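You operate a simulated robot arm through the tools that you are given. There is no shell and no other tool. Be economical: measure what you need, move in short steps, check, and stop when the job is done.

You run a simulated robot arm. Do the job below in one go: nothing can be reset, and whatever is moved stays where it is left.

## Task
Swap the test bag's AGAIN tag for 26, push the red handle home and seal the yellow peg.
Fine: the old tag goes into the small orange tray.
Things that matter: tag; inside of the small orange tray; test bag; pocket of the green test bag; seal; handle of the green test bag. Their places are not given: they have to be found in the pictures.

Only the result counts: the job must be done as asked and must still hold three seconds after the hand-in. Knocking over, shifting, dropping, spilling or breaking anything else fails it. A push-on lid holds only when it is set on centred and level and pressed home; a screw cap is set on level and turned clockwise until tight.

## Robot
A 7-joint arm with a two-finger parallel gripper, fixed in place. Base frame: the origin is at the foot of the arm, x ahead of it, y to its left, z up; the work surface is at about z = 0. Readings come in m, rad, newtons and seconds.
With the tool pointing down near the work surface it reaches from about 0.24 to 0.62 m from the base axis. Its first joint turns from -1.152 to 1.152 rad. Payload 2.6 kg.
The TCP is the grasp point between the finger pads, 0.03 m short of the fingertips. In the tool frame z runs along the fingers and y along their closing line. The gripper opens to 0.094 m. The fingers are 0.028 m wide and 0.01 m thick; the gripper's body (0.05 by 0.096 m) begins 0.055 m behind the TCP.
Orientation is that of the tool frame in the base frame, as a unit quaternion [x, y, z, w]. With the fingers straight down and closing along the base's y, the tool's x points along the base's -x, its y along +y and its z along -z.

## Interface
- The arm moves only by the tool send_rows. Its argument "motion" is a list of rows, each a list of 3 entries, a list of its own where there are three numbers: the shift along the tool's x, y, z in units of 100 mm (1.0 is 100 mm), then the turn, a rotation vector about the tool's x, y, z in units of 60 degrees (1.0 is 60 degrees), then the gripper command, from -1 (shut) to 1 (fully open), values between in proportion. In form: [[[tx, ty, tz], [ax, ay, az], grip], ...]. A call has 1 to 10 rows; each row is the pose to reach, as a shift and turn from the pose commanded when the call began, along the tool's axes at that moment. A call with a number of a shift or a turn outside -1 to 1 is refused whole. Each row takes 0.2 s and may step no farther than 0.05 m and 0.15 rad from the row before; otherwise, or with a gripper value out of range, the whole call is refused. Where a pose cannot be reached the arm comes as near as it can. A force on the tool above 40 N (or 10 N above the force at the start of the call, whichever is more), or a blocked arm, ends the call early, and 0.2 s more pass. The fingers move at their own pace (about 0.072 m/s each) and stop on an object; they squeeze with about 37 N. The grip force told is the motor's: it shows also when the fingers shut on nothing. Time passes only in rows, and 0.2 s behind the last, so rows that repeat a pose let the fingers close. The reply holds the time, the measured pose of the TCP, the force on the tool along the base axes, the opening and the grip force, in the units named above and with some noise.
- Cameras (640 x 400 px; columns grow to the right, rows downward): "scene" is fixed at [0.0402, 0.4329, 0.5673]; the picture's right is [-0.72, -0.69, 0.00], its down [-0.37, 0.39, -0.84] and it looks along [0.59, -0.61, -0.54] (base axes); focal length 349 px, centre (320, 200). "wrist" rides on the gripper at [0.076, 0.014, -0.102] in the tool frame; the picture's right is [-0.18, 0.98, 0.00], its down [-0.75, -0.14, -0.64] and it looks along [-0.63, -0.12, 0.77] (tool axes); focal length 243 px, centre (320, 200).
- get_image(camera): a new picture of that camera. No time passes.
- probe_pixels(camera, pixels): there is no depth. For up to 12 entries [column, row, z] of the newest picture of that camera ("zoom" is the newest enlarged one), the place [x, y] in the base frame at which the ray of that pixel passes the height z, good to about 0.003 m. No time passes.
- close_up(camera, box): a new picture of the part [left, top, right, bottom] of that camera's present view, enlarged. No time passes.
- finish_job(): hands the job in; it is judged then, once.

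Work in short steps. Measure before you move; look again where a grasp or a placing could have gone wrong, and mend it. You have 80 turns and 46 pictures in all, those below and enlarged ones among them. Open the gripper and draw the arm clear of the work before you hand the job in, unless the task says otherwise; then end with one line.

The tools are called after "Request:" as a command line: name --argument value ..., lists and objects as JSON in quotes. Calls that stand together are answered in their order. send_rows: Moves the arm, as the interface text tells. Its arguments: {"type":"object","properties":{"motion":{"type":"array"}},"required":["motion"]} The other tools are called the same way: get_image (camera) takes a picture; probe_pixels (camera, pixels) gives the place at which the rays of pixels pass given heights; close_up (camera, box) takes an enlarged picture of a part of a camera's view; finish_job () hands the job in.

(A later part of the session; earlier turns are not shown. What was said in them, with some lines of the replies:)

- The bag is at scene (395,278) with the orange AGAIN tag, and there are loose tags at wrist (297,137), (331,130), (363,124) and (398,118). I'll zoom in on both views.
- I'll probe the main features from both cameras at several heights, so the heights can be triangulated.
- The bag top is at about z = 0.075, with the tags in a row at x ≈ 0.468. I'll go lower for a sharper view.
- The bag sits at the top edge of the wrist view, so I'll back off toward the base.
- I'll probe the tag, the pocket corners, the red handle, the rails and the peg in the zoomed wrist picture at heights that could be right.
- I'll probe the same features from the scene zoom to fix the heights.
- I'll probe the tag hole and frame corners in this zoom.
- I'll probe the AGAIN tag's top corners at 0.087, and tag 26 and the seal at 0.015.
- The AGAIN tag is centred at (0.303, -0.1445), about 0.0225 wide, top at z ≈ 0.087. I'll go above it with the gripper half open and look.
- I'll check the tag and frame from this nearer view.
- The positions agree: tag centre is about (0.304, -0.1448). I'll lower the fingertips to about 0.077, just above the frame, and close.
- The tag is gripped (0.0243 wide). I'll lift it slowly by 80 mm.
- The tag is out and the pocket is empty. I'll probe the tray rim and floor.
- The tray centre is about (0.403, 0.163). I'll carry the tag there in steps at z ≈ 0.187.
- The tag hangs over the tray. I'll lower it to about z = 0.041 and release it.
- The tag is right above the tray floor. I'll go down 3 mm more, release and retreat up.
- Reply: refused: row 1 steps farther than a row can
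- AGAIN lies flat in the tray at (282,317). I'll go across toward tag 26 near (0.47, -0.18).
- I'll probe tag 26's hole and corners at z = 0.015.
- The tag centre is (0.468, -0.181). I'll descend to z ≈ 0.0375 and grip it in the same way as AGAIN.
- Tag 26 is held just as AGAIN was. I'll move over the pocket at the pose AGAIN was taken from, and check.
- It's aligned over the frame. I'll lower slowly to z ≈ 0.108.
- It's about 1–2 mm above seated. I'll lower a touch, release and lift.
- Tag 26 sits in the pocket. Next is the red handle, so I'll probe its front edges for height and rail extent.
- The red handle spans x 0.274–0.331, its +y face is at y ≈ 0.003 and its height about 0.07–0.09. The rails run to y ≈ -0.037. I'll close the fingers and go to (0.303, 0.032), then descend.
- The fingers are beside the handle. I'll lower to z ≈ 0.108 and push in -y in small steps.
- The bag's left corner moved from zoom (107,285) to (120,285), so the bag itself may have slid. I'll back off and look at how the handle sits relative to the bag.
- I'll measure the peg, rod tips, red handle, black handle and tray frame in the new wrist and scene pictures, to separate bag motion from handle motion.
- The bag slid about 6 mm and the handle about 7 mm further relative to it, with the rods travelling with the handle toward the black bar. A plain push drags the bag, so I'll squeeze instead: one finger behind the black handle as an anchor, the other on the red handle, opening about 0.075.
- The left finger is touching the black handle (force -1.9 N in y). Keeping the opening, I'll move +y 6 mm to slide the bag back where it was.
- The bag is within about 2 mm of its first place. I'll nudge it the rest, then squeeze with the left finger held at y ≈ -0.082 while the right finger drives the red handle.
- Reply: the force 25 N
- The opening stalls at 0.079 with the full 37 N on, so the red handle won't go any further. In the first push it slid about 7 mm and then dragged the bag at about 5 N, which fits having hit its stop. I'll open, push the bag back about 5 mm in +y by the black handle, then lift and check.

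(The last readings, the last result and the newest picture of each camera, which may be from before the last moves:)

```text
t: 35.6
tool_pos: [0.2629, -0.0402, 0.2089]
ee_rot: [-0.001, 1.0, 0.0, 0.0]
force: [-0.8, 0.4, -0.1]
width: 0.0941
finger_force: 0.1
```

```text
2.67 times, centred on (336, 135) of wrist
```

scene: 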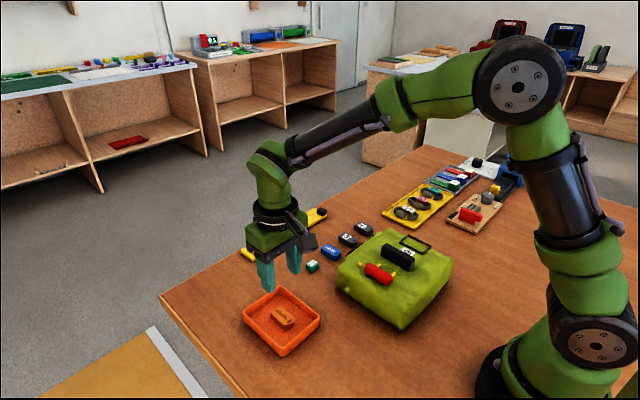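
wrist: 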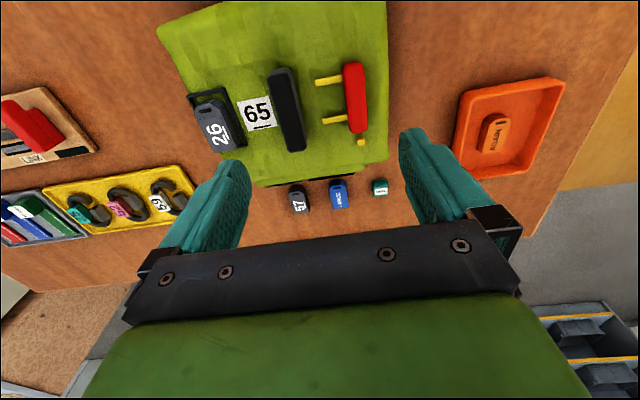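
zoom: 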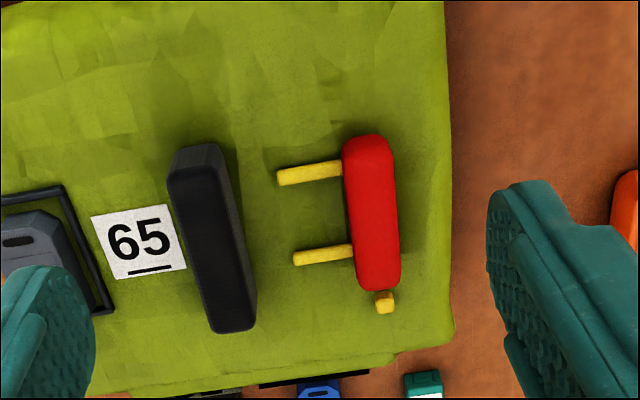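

The bag is back within about 1 mm (peg at zoom (203,215) against (200,217) originally). I'll measure the peg, handle and rod positions.

Request:
probe_pixels --camera "zoom" --pixels '[[384, 298, 0.08], [279, 178, 0.08], [295, 258, 0.08], [346, 215, 0.09], [399, 215, 0.09], [366, 138, 0.09], [378, 290, 0.09], [233, 240, 0.11], [187, 240, 0.11], [240, 240, 0.08], [95, 310, 0.073], [424, 385, 0.015]]'

Request:
probe_pixels --camera "scene" --pixels '[[360.75, 262.5, 0.08], [382, 261.5, 0.075], [397, 270.5, 0.075], [367, 266, 0.07], [387, 281.5, 0.07], [313, 267, 0.015]]'

```text
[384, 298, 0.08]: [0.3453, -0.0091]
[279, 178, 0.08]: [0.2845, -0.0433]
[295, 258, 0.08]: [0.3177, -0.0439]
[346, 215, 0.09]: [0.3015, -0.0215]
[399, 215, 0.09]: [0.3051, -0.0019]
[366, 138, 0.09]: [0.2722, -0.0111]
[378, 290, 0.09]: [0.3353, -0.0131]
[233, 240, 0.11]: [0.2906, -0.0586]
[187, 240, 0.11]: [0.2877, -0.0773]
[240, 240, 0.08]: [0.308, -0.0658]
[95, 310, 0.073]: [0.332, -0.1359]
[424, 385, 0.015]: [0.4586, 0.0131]
```

```text
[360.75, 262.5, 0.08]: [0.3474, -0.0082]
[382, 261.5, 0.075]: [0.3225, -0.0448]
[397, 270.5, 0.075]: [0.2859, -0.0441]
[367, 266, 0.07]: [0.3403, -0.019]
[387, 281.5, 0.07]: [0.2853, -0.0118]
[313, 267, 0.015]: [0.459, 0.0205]
```

Relative to the bag, the handle has moved about 5 mm and then stood against 37 N. I want one sharp look at the handle and its rods to judge whether it is home.

Request:
close_up --camera "scene" --box '[350, 244, 414, 284]'

```text
10.00 times, centred on (382, 264) of scene
```

zoom: 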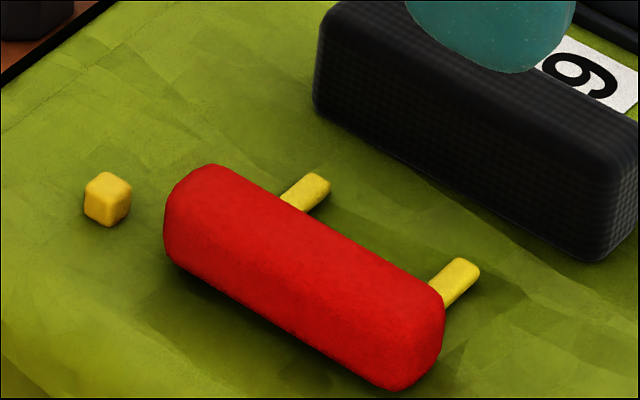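

The rods and the handle moved together about 5 mm relative to the peg, the same after the push and after the 37 N squeeze, so the handle is against its stop. Next is the seal, near (0.470, 0.012): I'll go above it and look.

Request:
send_rows --motion '[[[-0.33, 0.17, 0], [0, 0, 0], 0.1], [[-0.66, 0.34, 0], [0, 0, 0], 0], [[-1.0, 0.52, 0], [0, 0, 0], 0]]'

Request:
send_rows --motion '[[[-0.45, 0, 0], [0, 0, 0], 0], [[-0.9, 0, 0.1], [0, 0, 0], 0], [[-1.0, 0, 0.5], [0, 0, 0], 0], [[-1.0, 0, 0.9], [0, 0, 0], 0], [[-1.0, 0, 1.0], [0, 0, 0], 0], [[-1.0, 0, 1.0], [0, 0, 0], 0]]'

Request:
close_up --camera "wrist" --box '[224, 70, 416, 190]'

```text
t: 36.4
tool_pos: [0.3656, 0.0116, 0.2103]
ee_rot: [0.0, 1.0, 0.0, 0.0]
force: [-0.7, -0.8, 0.6]
width: 0.0469
finger_force: 0.1
```

```text
t: 37.8
tool_pos: [0.4629, 0.011, 0.1067]
ee_rot: [0.0, 1.0, -0.001, 0.0]
force: [0.4, 0.4, -0.4]
width: 0.0471
finger_force: 0.0
```

```text
3.33 times, centred on (320, 130) of wrist
```

zoom: 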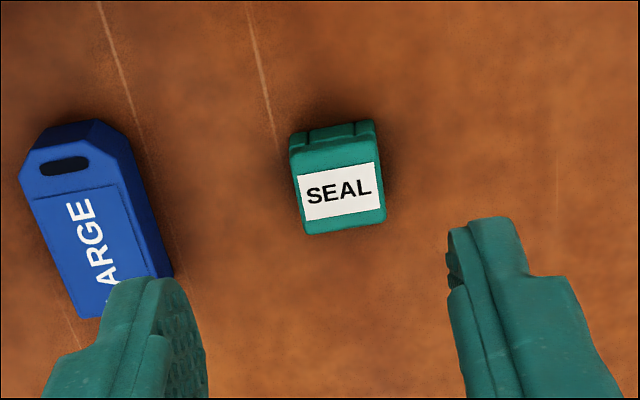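

I'll probe the seal's corners at heights 0.014 and 0.02.

Request:
probe_pixels --camera "zoom" --pixels '[[293, 158, 0.016], [376, 146, 0.016], [304, 233, 0.016], [385, 222, 0.016], [292, 135, 0.016], [374, 122, 0.016], [292, 135, 0.0], [374, 122, 0.0], [340, 190, 0.016]]'

Request:
close_up --camera "scene" --box '[296, 250, 328, 280]'

```text
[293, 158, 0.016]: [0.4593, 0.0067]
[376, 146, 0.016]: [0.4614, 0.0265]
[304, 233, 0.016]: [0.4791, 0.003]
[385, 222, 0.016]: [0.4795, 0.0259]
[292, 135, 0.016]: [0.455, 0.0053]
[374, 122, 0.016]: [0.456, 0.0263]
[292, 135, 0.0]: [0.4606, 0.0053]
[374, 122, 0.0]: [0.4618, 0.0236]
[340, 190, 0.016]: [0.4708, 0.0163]
```

```text
13.33 times, centred on (312, 265) of scene
```

zoom: 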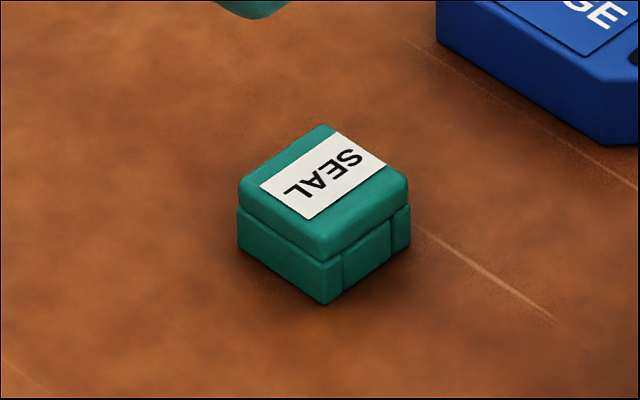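

I'll probe the scene zoom of the seal for height and centre.

Request:
probe_pixels --camera "zoom" --pixels '[[324, 188, 0.012], [324, 188, 0.016], [324, 188, 0.02], [325, 303, 0.0], [239, 245, 0.0], [410, 245, 0.0], [325, 252, 0.016], [325, 252, 0.012]]'

```text
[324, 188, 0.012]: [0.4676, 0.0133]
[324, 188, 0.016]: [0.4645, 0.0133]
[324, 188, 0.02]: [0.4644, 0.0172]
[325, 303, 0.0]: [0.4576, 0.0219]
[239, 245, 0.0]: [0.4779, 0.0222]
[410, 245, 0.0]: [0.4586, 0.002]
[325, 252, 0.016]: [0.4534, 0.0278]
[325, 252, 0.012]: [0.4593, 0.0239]
```

The seal's base is a 20 mm square centred at about (0.469, 0.0135), about 12.5 mm high. I'll grip it with the fingers offset 5 mm in +x so they will clear the red handle's end when placing.

Request:
send_rows --motion '[[[-0.115, 0.025, 0.3], [0, 0, 0], 0], [[-0.115, 0.025, 0.55], [0, 0, 0], 0], [[-0.115, 0.025, 0.68], [0, 0, 0], 0], [[-0.115, 0.025, 0.715], [0, 0, 0], 0], [[-0.115, 0.025, 0.715], [0, 0, 0], -0.4], [[-0.115, 0.025, 0.715], [0, 0, 0], -1], [[-0.115, 0.025, 0.715], [0, 0, 0], -1], [[-0.115, 0.025, 0.715], [0, 0, 0], -1]]'

Request:
send_rows --motion '[[[0, 0, -0.1], [0, 0, 0], -1], [[0, 0, -0.5], [0, 0, 0], -1], [[0, 0, -1.0], [0, 0, 0], -1], [[0, 0, -1.0], [0, 0, 0], -1]]'

Request:
close_up --camera "wrist" --box '[224, 90, 416, 210]'

```text
t: 39.6
tool_pos: [0.477, 0.0138, 0.0354]
ee_rot: [-0.001, 1.0, 0.0, 0.0]
force: [-0.2, 0.0, 0.5]
width: 0.0204
finger_force: 36.9
```

```text
t: 40.6
tool_pos: [0.475, 0.0137, 0.1356]
ee_rot: [-0.001, 1.0, 0.001, 0.0]
force: [0.1, -0.3, -0.2]
width: 0.02
finger_force: 37.1
```

```text
3.33 times, centred on (320, 150) of wrist
```

zoom: 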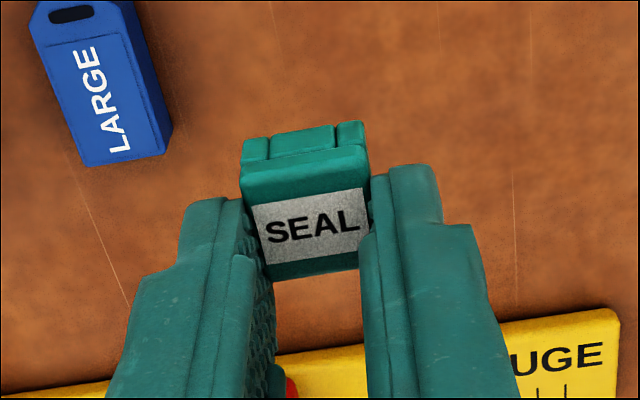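

The seal is held. I'll probe its top-face edges at z ≈ 0.113 to learn its offset from the TCP.

Request:
probe_pixels --camera "zoom" --pixels '[[245, 190, 0.113], [366, 165, 0.113], [275, 278, 0.113], [357, 268, 0.113], [310, 224, 0.113], [330, 128, 0.1]]'

```text
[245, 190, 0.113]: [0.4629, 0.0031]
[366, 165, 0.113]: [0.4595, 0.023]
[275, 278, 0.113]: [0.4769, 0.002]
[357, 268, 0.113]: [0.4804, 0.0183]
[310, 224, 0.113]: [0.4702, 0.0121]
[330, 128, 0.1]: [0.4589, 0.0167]
```

Seal centre is 5 mm in -x from the TCP. The peg is at (0.347, -0.0085), so the TCP goes to (0.352, -0.0085). I'll go over and hover.

Request:
send_rows --motion '[[[0.2, 0, -0.4], [0, 0, 0], -1], [[0.6, -0.1, -0.4], [0, 0, 0], -1], [[1.0, -0.22, -0.4], [0, 0, 0], -1], [[1.0, -0.22, -0.4], [0, 0, 0], -1]]'

Request:
send_rows --motion '[[[0.23, 0, 0], [0, 0, 0], -1], [[0.23, 0, 0.3], [0, 0, 0], -1], [[0.23, 0, 0.48], [0, 0, 0], -1], [[0.23, 0, 0.48], [0, 0, 0], -1]]'

Request:
close_up --camera "scene" --box '[328, 234, 392, 274]'

Request:
close_up --camera "wrist" --box '[256, 90, 384, 170]'

```text
t: 41.6
tool_pos: [0.3745, -0.0083, 0.1734]
ee_rot: [-0.001, 1.0, 0.0, 0.001]
force: [0.7, 0.6, -0.2]
width: 0.0202
finger_force: 37.3
```

```text
t: 42.6
tool_pos: [0.3532, -0.0062, 0.1283]
ee_rot: [0.0, 1.0, 0.0, -0.001]
force: [0.4, 0.0, -0.3]
width: 0.0204
finger_force: 36.8
```

```text
10.00 times, centred on (360, 254) of scene
```

zoom: 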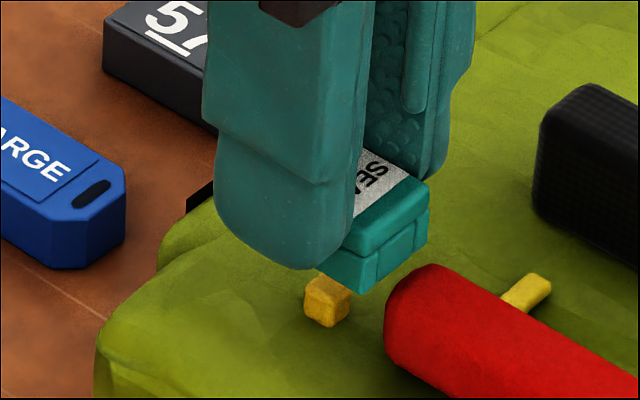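

```text
5.00 times, centred on (320, 130) of wrist
```

zoom: 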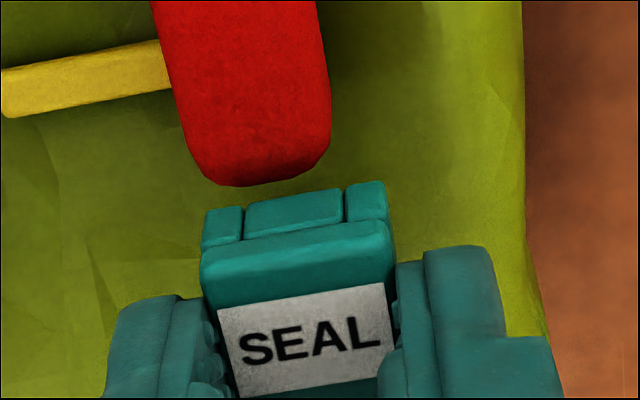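

I'll probe the seal's bottom corners and the peg in the scene picture so I can compare them in the same camera.

Request:
probe_pixels --camera "scene" --pixels '[[364.2, 263.3, 0.0925], [370.7, 259.0, 0.0925], [360.9, 262.4, 0.081], [360.7, 266.4, 0.071], [358.3, 265.0, 0.071], [363.2, 264.0, 0.071]]'

Request:
probe_pixels --camera "zoom" --pixels '[[202, 250, 0.0925], [385, 185, 0.0925], [230, 185, 0.09], [330, 155, 0.09], [202, 240, 0.0925], [388, 225, 0.0925]]'

```text
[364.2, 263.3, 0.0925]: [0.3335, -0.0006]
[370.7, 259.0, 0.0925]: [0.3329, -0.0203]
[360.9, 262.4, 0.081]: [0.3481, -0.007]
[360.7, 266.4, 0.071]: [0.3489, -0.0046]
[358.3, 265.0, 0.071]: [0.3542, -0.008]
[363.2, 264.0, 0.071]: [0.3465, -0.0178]
```

```text
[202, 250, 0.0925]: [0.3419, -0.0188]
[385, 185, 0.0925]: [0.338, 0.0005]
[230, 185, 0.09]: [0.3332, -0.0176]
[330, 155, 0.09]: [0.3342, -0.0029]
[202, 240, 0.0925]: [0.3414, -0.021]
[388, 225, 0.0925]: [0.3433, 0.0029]
```

In the same scene picture the seal's front corner column is 364.2, but alignment with the peg (360.7) needs about 361.9. So the seal must go about +3 mm in x and +2 mm in y. I'll apply that, lower 6 mm and recheck.

Request:
send_rows --motion '[[[-0.03, 0.02, 0], [0, 0, 0], -1], [[-0.03, 0.02, 0.06], [0, 0, 0], -1], [[-0.03, 0.02, 0.06], [0, 0, 0], -1]]'

Request:
close_up --camera "scene" --box '[336, 244, 384, 274]'

```text
t: 43.4
tool_pos: [0.3554, -0.0047, 0.1228]
ee_rot: [-0.001, 1.0, 0.0, -0.001]
force: [-1.2, -0.2, -0.3]
width: 0.0206
finger_force: 36.7
```

```text
13.33 times, centred on (360, 259) of scene
```

zoom: 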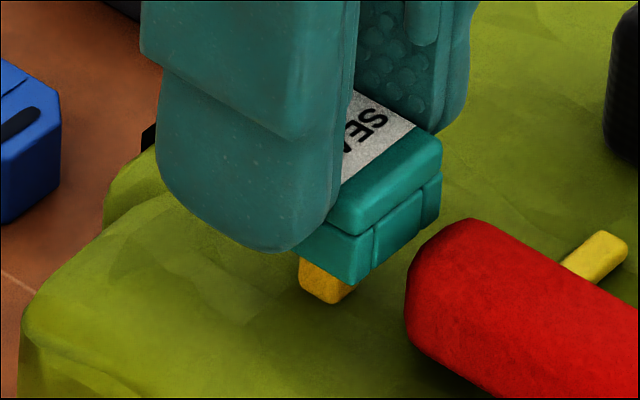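

I'll probe the seal's visible corners and the peg edges from this picture, so both come from the same view.

Request:
probe_pixels --camera "zoom" --pixels '[[361, 287, 0.0875], [441, 222, 0.0875], [442, 140, 0.1], [333, 232, 0.1], [332, 304, 0.071], [299, 285, 0.073], [361, 287, 0.086], [441, 222, 0.086]]'

```text
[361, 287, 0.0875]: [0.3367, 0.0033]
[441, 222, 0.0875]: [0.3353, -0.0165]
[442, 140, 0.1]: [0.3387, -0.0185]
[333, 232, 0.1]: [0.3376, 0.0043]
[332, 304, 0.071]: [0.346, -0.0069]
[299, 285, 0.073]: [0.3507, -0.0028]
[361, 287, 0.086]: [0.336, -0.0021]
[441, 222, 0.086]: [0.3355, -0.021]
```

Single probes scatter by a few mm, but the pixel columns agree: both seal corners are about 1.2 px (2.4 mm) too far right. I'll correct by +2 mm in x and +1 mm in y, lower gently and watch the force.

Request:
send_rows --motion '[[[-0.02, 0.01, 0], [0, 0, 0], -1], [[-0.02, 0.01, 0.03], [0, 0, 0], -1], [[-0.02, 0.01, 0.05], [0, 0, 0], -1], [[-0.02, 0.01, 0.06], [0, 0, 0], -1], [[-0.02, 0.01, 0.07], [0, 0, 0], -1], [[-0.02, 0.01, 0.08], [0, 0, 0], -1]]'

```text
t: 44.8
tool_pos: [0.3586, -0.0058, 0.1145]
ee_rot: [0.0, 1.0, 0.0, 0.001]
force: [0.1, -0.3, -0.6]
width: 0.0206
finger_force: 36.6
```

No contact yet with the seal bottom near 0.079. I'll keep going down in 1 mm steps.

Request:
send_rows --motion '[[[0, 0, 0.01], [0, 0, 0], -1], [[0, 0, 0.02], [0, 0, 0], -1], [[0, 0, 0.03], [0, 0, 0], -1], [[0, 0, 0.04], [0, 0, 0], -1], [[0, 0, 0.04], [0, 0, 0], -1]]'

```text
t: 46.0
tool_pos: [0.3582, -0.0065, 0.1114]
ee_rot: [-0.001, 1.0, -0.001, 0.002]
force: [-0.2, 6.2, 29.2]
width: 0.0203
finger_force: 37.1
```

There is contact: 29 N in z and 6 N in y at TCP z = 0.111. I'll look before pressing any further.

Request:
close_up --camera "scene" --box '[336, 244, 384, 274]'

```text
13.33 times, centred on (360, 259) of scene
```

zoom: 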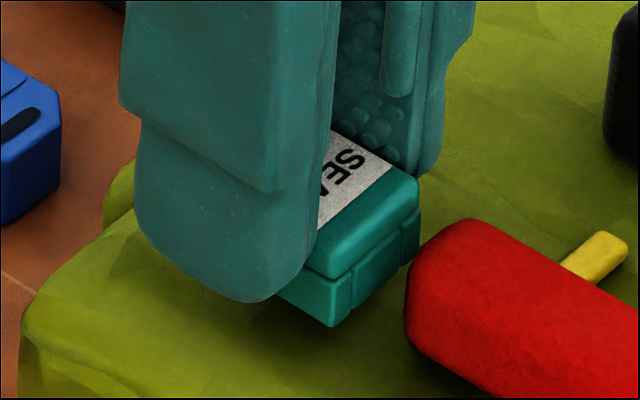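

The peg is fully hidden, and the seal corner at zoom (333,327) sits about 1.5 mm above where I'd expect it seated, so it seems partly on. I'll press 1.5 mm further and watch z.

Request:
send_rows --motion '[[[0, 0, 0.005], [0, 0, 0], -1], [[0, 0, 0.01], [0, 0, 0], -1], [[0, 0, 0.015], [0, 0, 0], -1], [[0, 0, 0.015], [0, 0, 0], -1]]'

```text
t: 47.0
tool_pos: [0.3573, -0.0054, 0.1085]
ee_rot: [0.0, 1.0, 0.0, 0.0]
force: [-0.6, -3.8, -1.3]
width: 0.02
finger_force: 37.4
```

The force dropped and z fell to 0.1085, so the seal slipped down over the peg. I'll keep pressing to the stop.

Request:
send_rows --motion '[[[0, 0, 0.01], [0, 0, 0], -1], [[0, 0, 0.02], [0, 0, 0], -1], [[0, 0, 0.03], [0, 0, 0], -1], [[0, 0, 0.04], [0, 0, 0], -1], [[0, 0, 0.04], [0, 0, 0], -1]]'

```text
t: 48.2
tool_pos: [0.3579, -0.0061, 0.1052]
ee_rot: [-0.001, 1.0, 0.0, 0.001]
force: [0.9, -3.3, 1.3]
width: 0.0205
finger_force: 37.4
```

Still no stop at z = 0.105. I'll press on a little in small steps.

Request:
send_rows --motion '[[[0, 0, 0.01], [0, 0, 0], -1], [[0, 0, 0.02], [0, 0, 0], -1], [[0, 0, 0.03], [0, 0, 0], -1], [[0, 0, 0.03], [0, 0, 0], -1]]'

```text
t: 49.2
tool_pos: [0.3583, -0.0054, 0.1036]
ee_rot: [-0.001, 1.0, 0.0, 0.001]
force: [-8.4, -6.0, 27.6]
width: 0.0202
finger_force: 36.7
```

It's firm now at 27.6 N with z = 0.1036. One last press of 0.5 mm, then I'll release, rise clear and look.

Request:
send_rows --motion '[[[0, 0, 0.005], [0, 0, 0], -1], [[0, 0, 0.005], [0, 0, 0], -1]]'

Request:
send_rows --motion '[[[0, 0, -0.01], [0, 0, 0], -1], [[0, 0, -0.01], [0, 0, 0], -0.35], [[0, 0, -0.01], [0, 0, 0], -0.35], [[0, 0, -0.2], [0, 0, 0], -0.35], [[0, 0, -0.5], [0, 0, 0], -0.35], [[0, 0, -0.9], [0, 0, 0], -0.35], [[-0.4, 0.2, -1.0], [0, 0, 0], -0.35], [[-0.8, 0.4, -1.0], [0, 0, 0], -0.35]]'

Request:
close_up --camera "scene" --box '[310, 220, 438, 300]'

```text
t: 49.8
tool_pos: [0.3584, -0.0054, 0.1042]
ee_rot: [0.0, 1.0, 0.0, 0.002]
force: [-3.9, -7.2, 28.9]
width: 0.0208
finger_force: 36.7
```

```text
t: 51.6
tool_pos: [0.4378, 0.034, 0.2011]
ee_rot: [0.0, 1.0, 0.0, 0.001]
force: [-0.3, -0.4, -0.6]
width: 0.0306
finger_force: 0.0
```

```text
5.00 times, centred on (374, 260) of scene
```

zoom: 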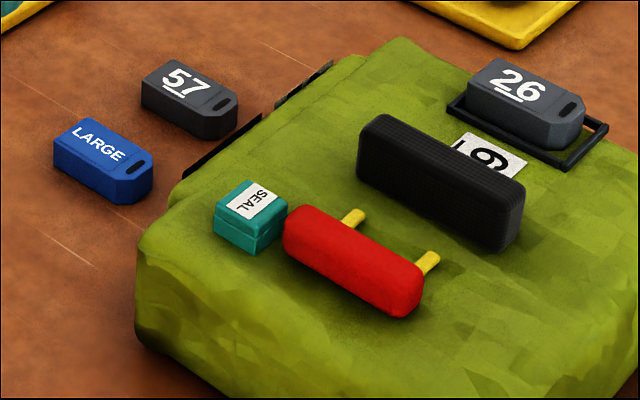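

The seal sits level over the peg at zoom (250,217), tag 26 is in the pocket and the handle is at its stop. I'll open fully and draw clear.

Request:
send_rows --motion '[[[-0.1, 0.2, -0.3], [0, 0, 0], 1], [[-0.1, 0.3, -0.7], [0, 0, 0], 1], [[-0.1, 0.3, -0.7], [0, 0, 0], 1]]'

Request:
get_image --camera "scene"

```text
t: 52.4
tool_pos: [0.4474, 0.0648, 0.2715]
ee_rot: [0.0, 1.0, 0.0, 0.0]
force: [0.0, 0.2, -0.4]
width: 0.0938
finger_force: 0.0
```

```text
0 pictures are left
```

scene: 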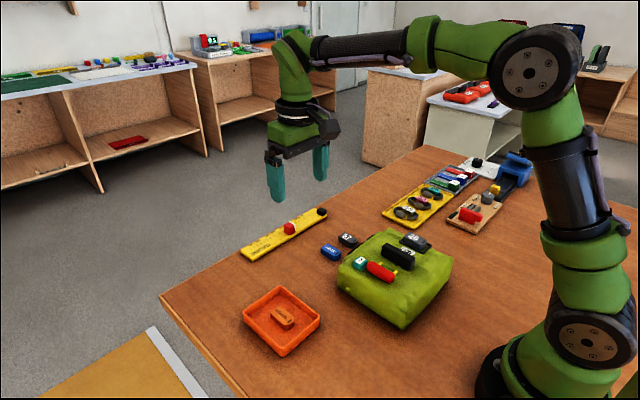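

The last picture shows everything in place and the arm clear of the work, so I'm handing in.

Request:
finish_job

```text
The job is handed in.
```

I handed in the job: tag 26 is in the bag's pocket, AGAIN lies in the small orange tray, and the seal is pressed down over the yellow peg. The red handle moved about 5 mm and then held against the full 37 N squeeze, so I took that as home although its yellow rods still show; pushing it slid the bag about 6 mm, and I moved the bag back to within about 2 mm.
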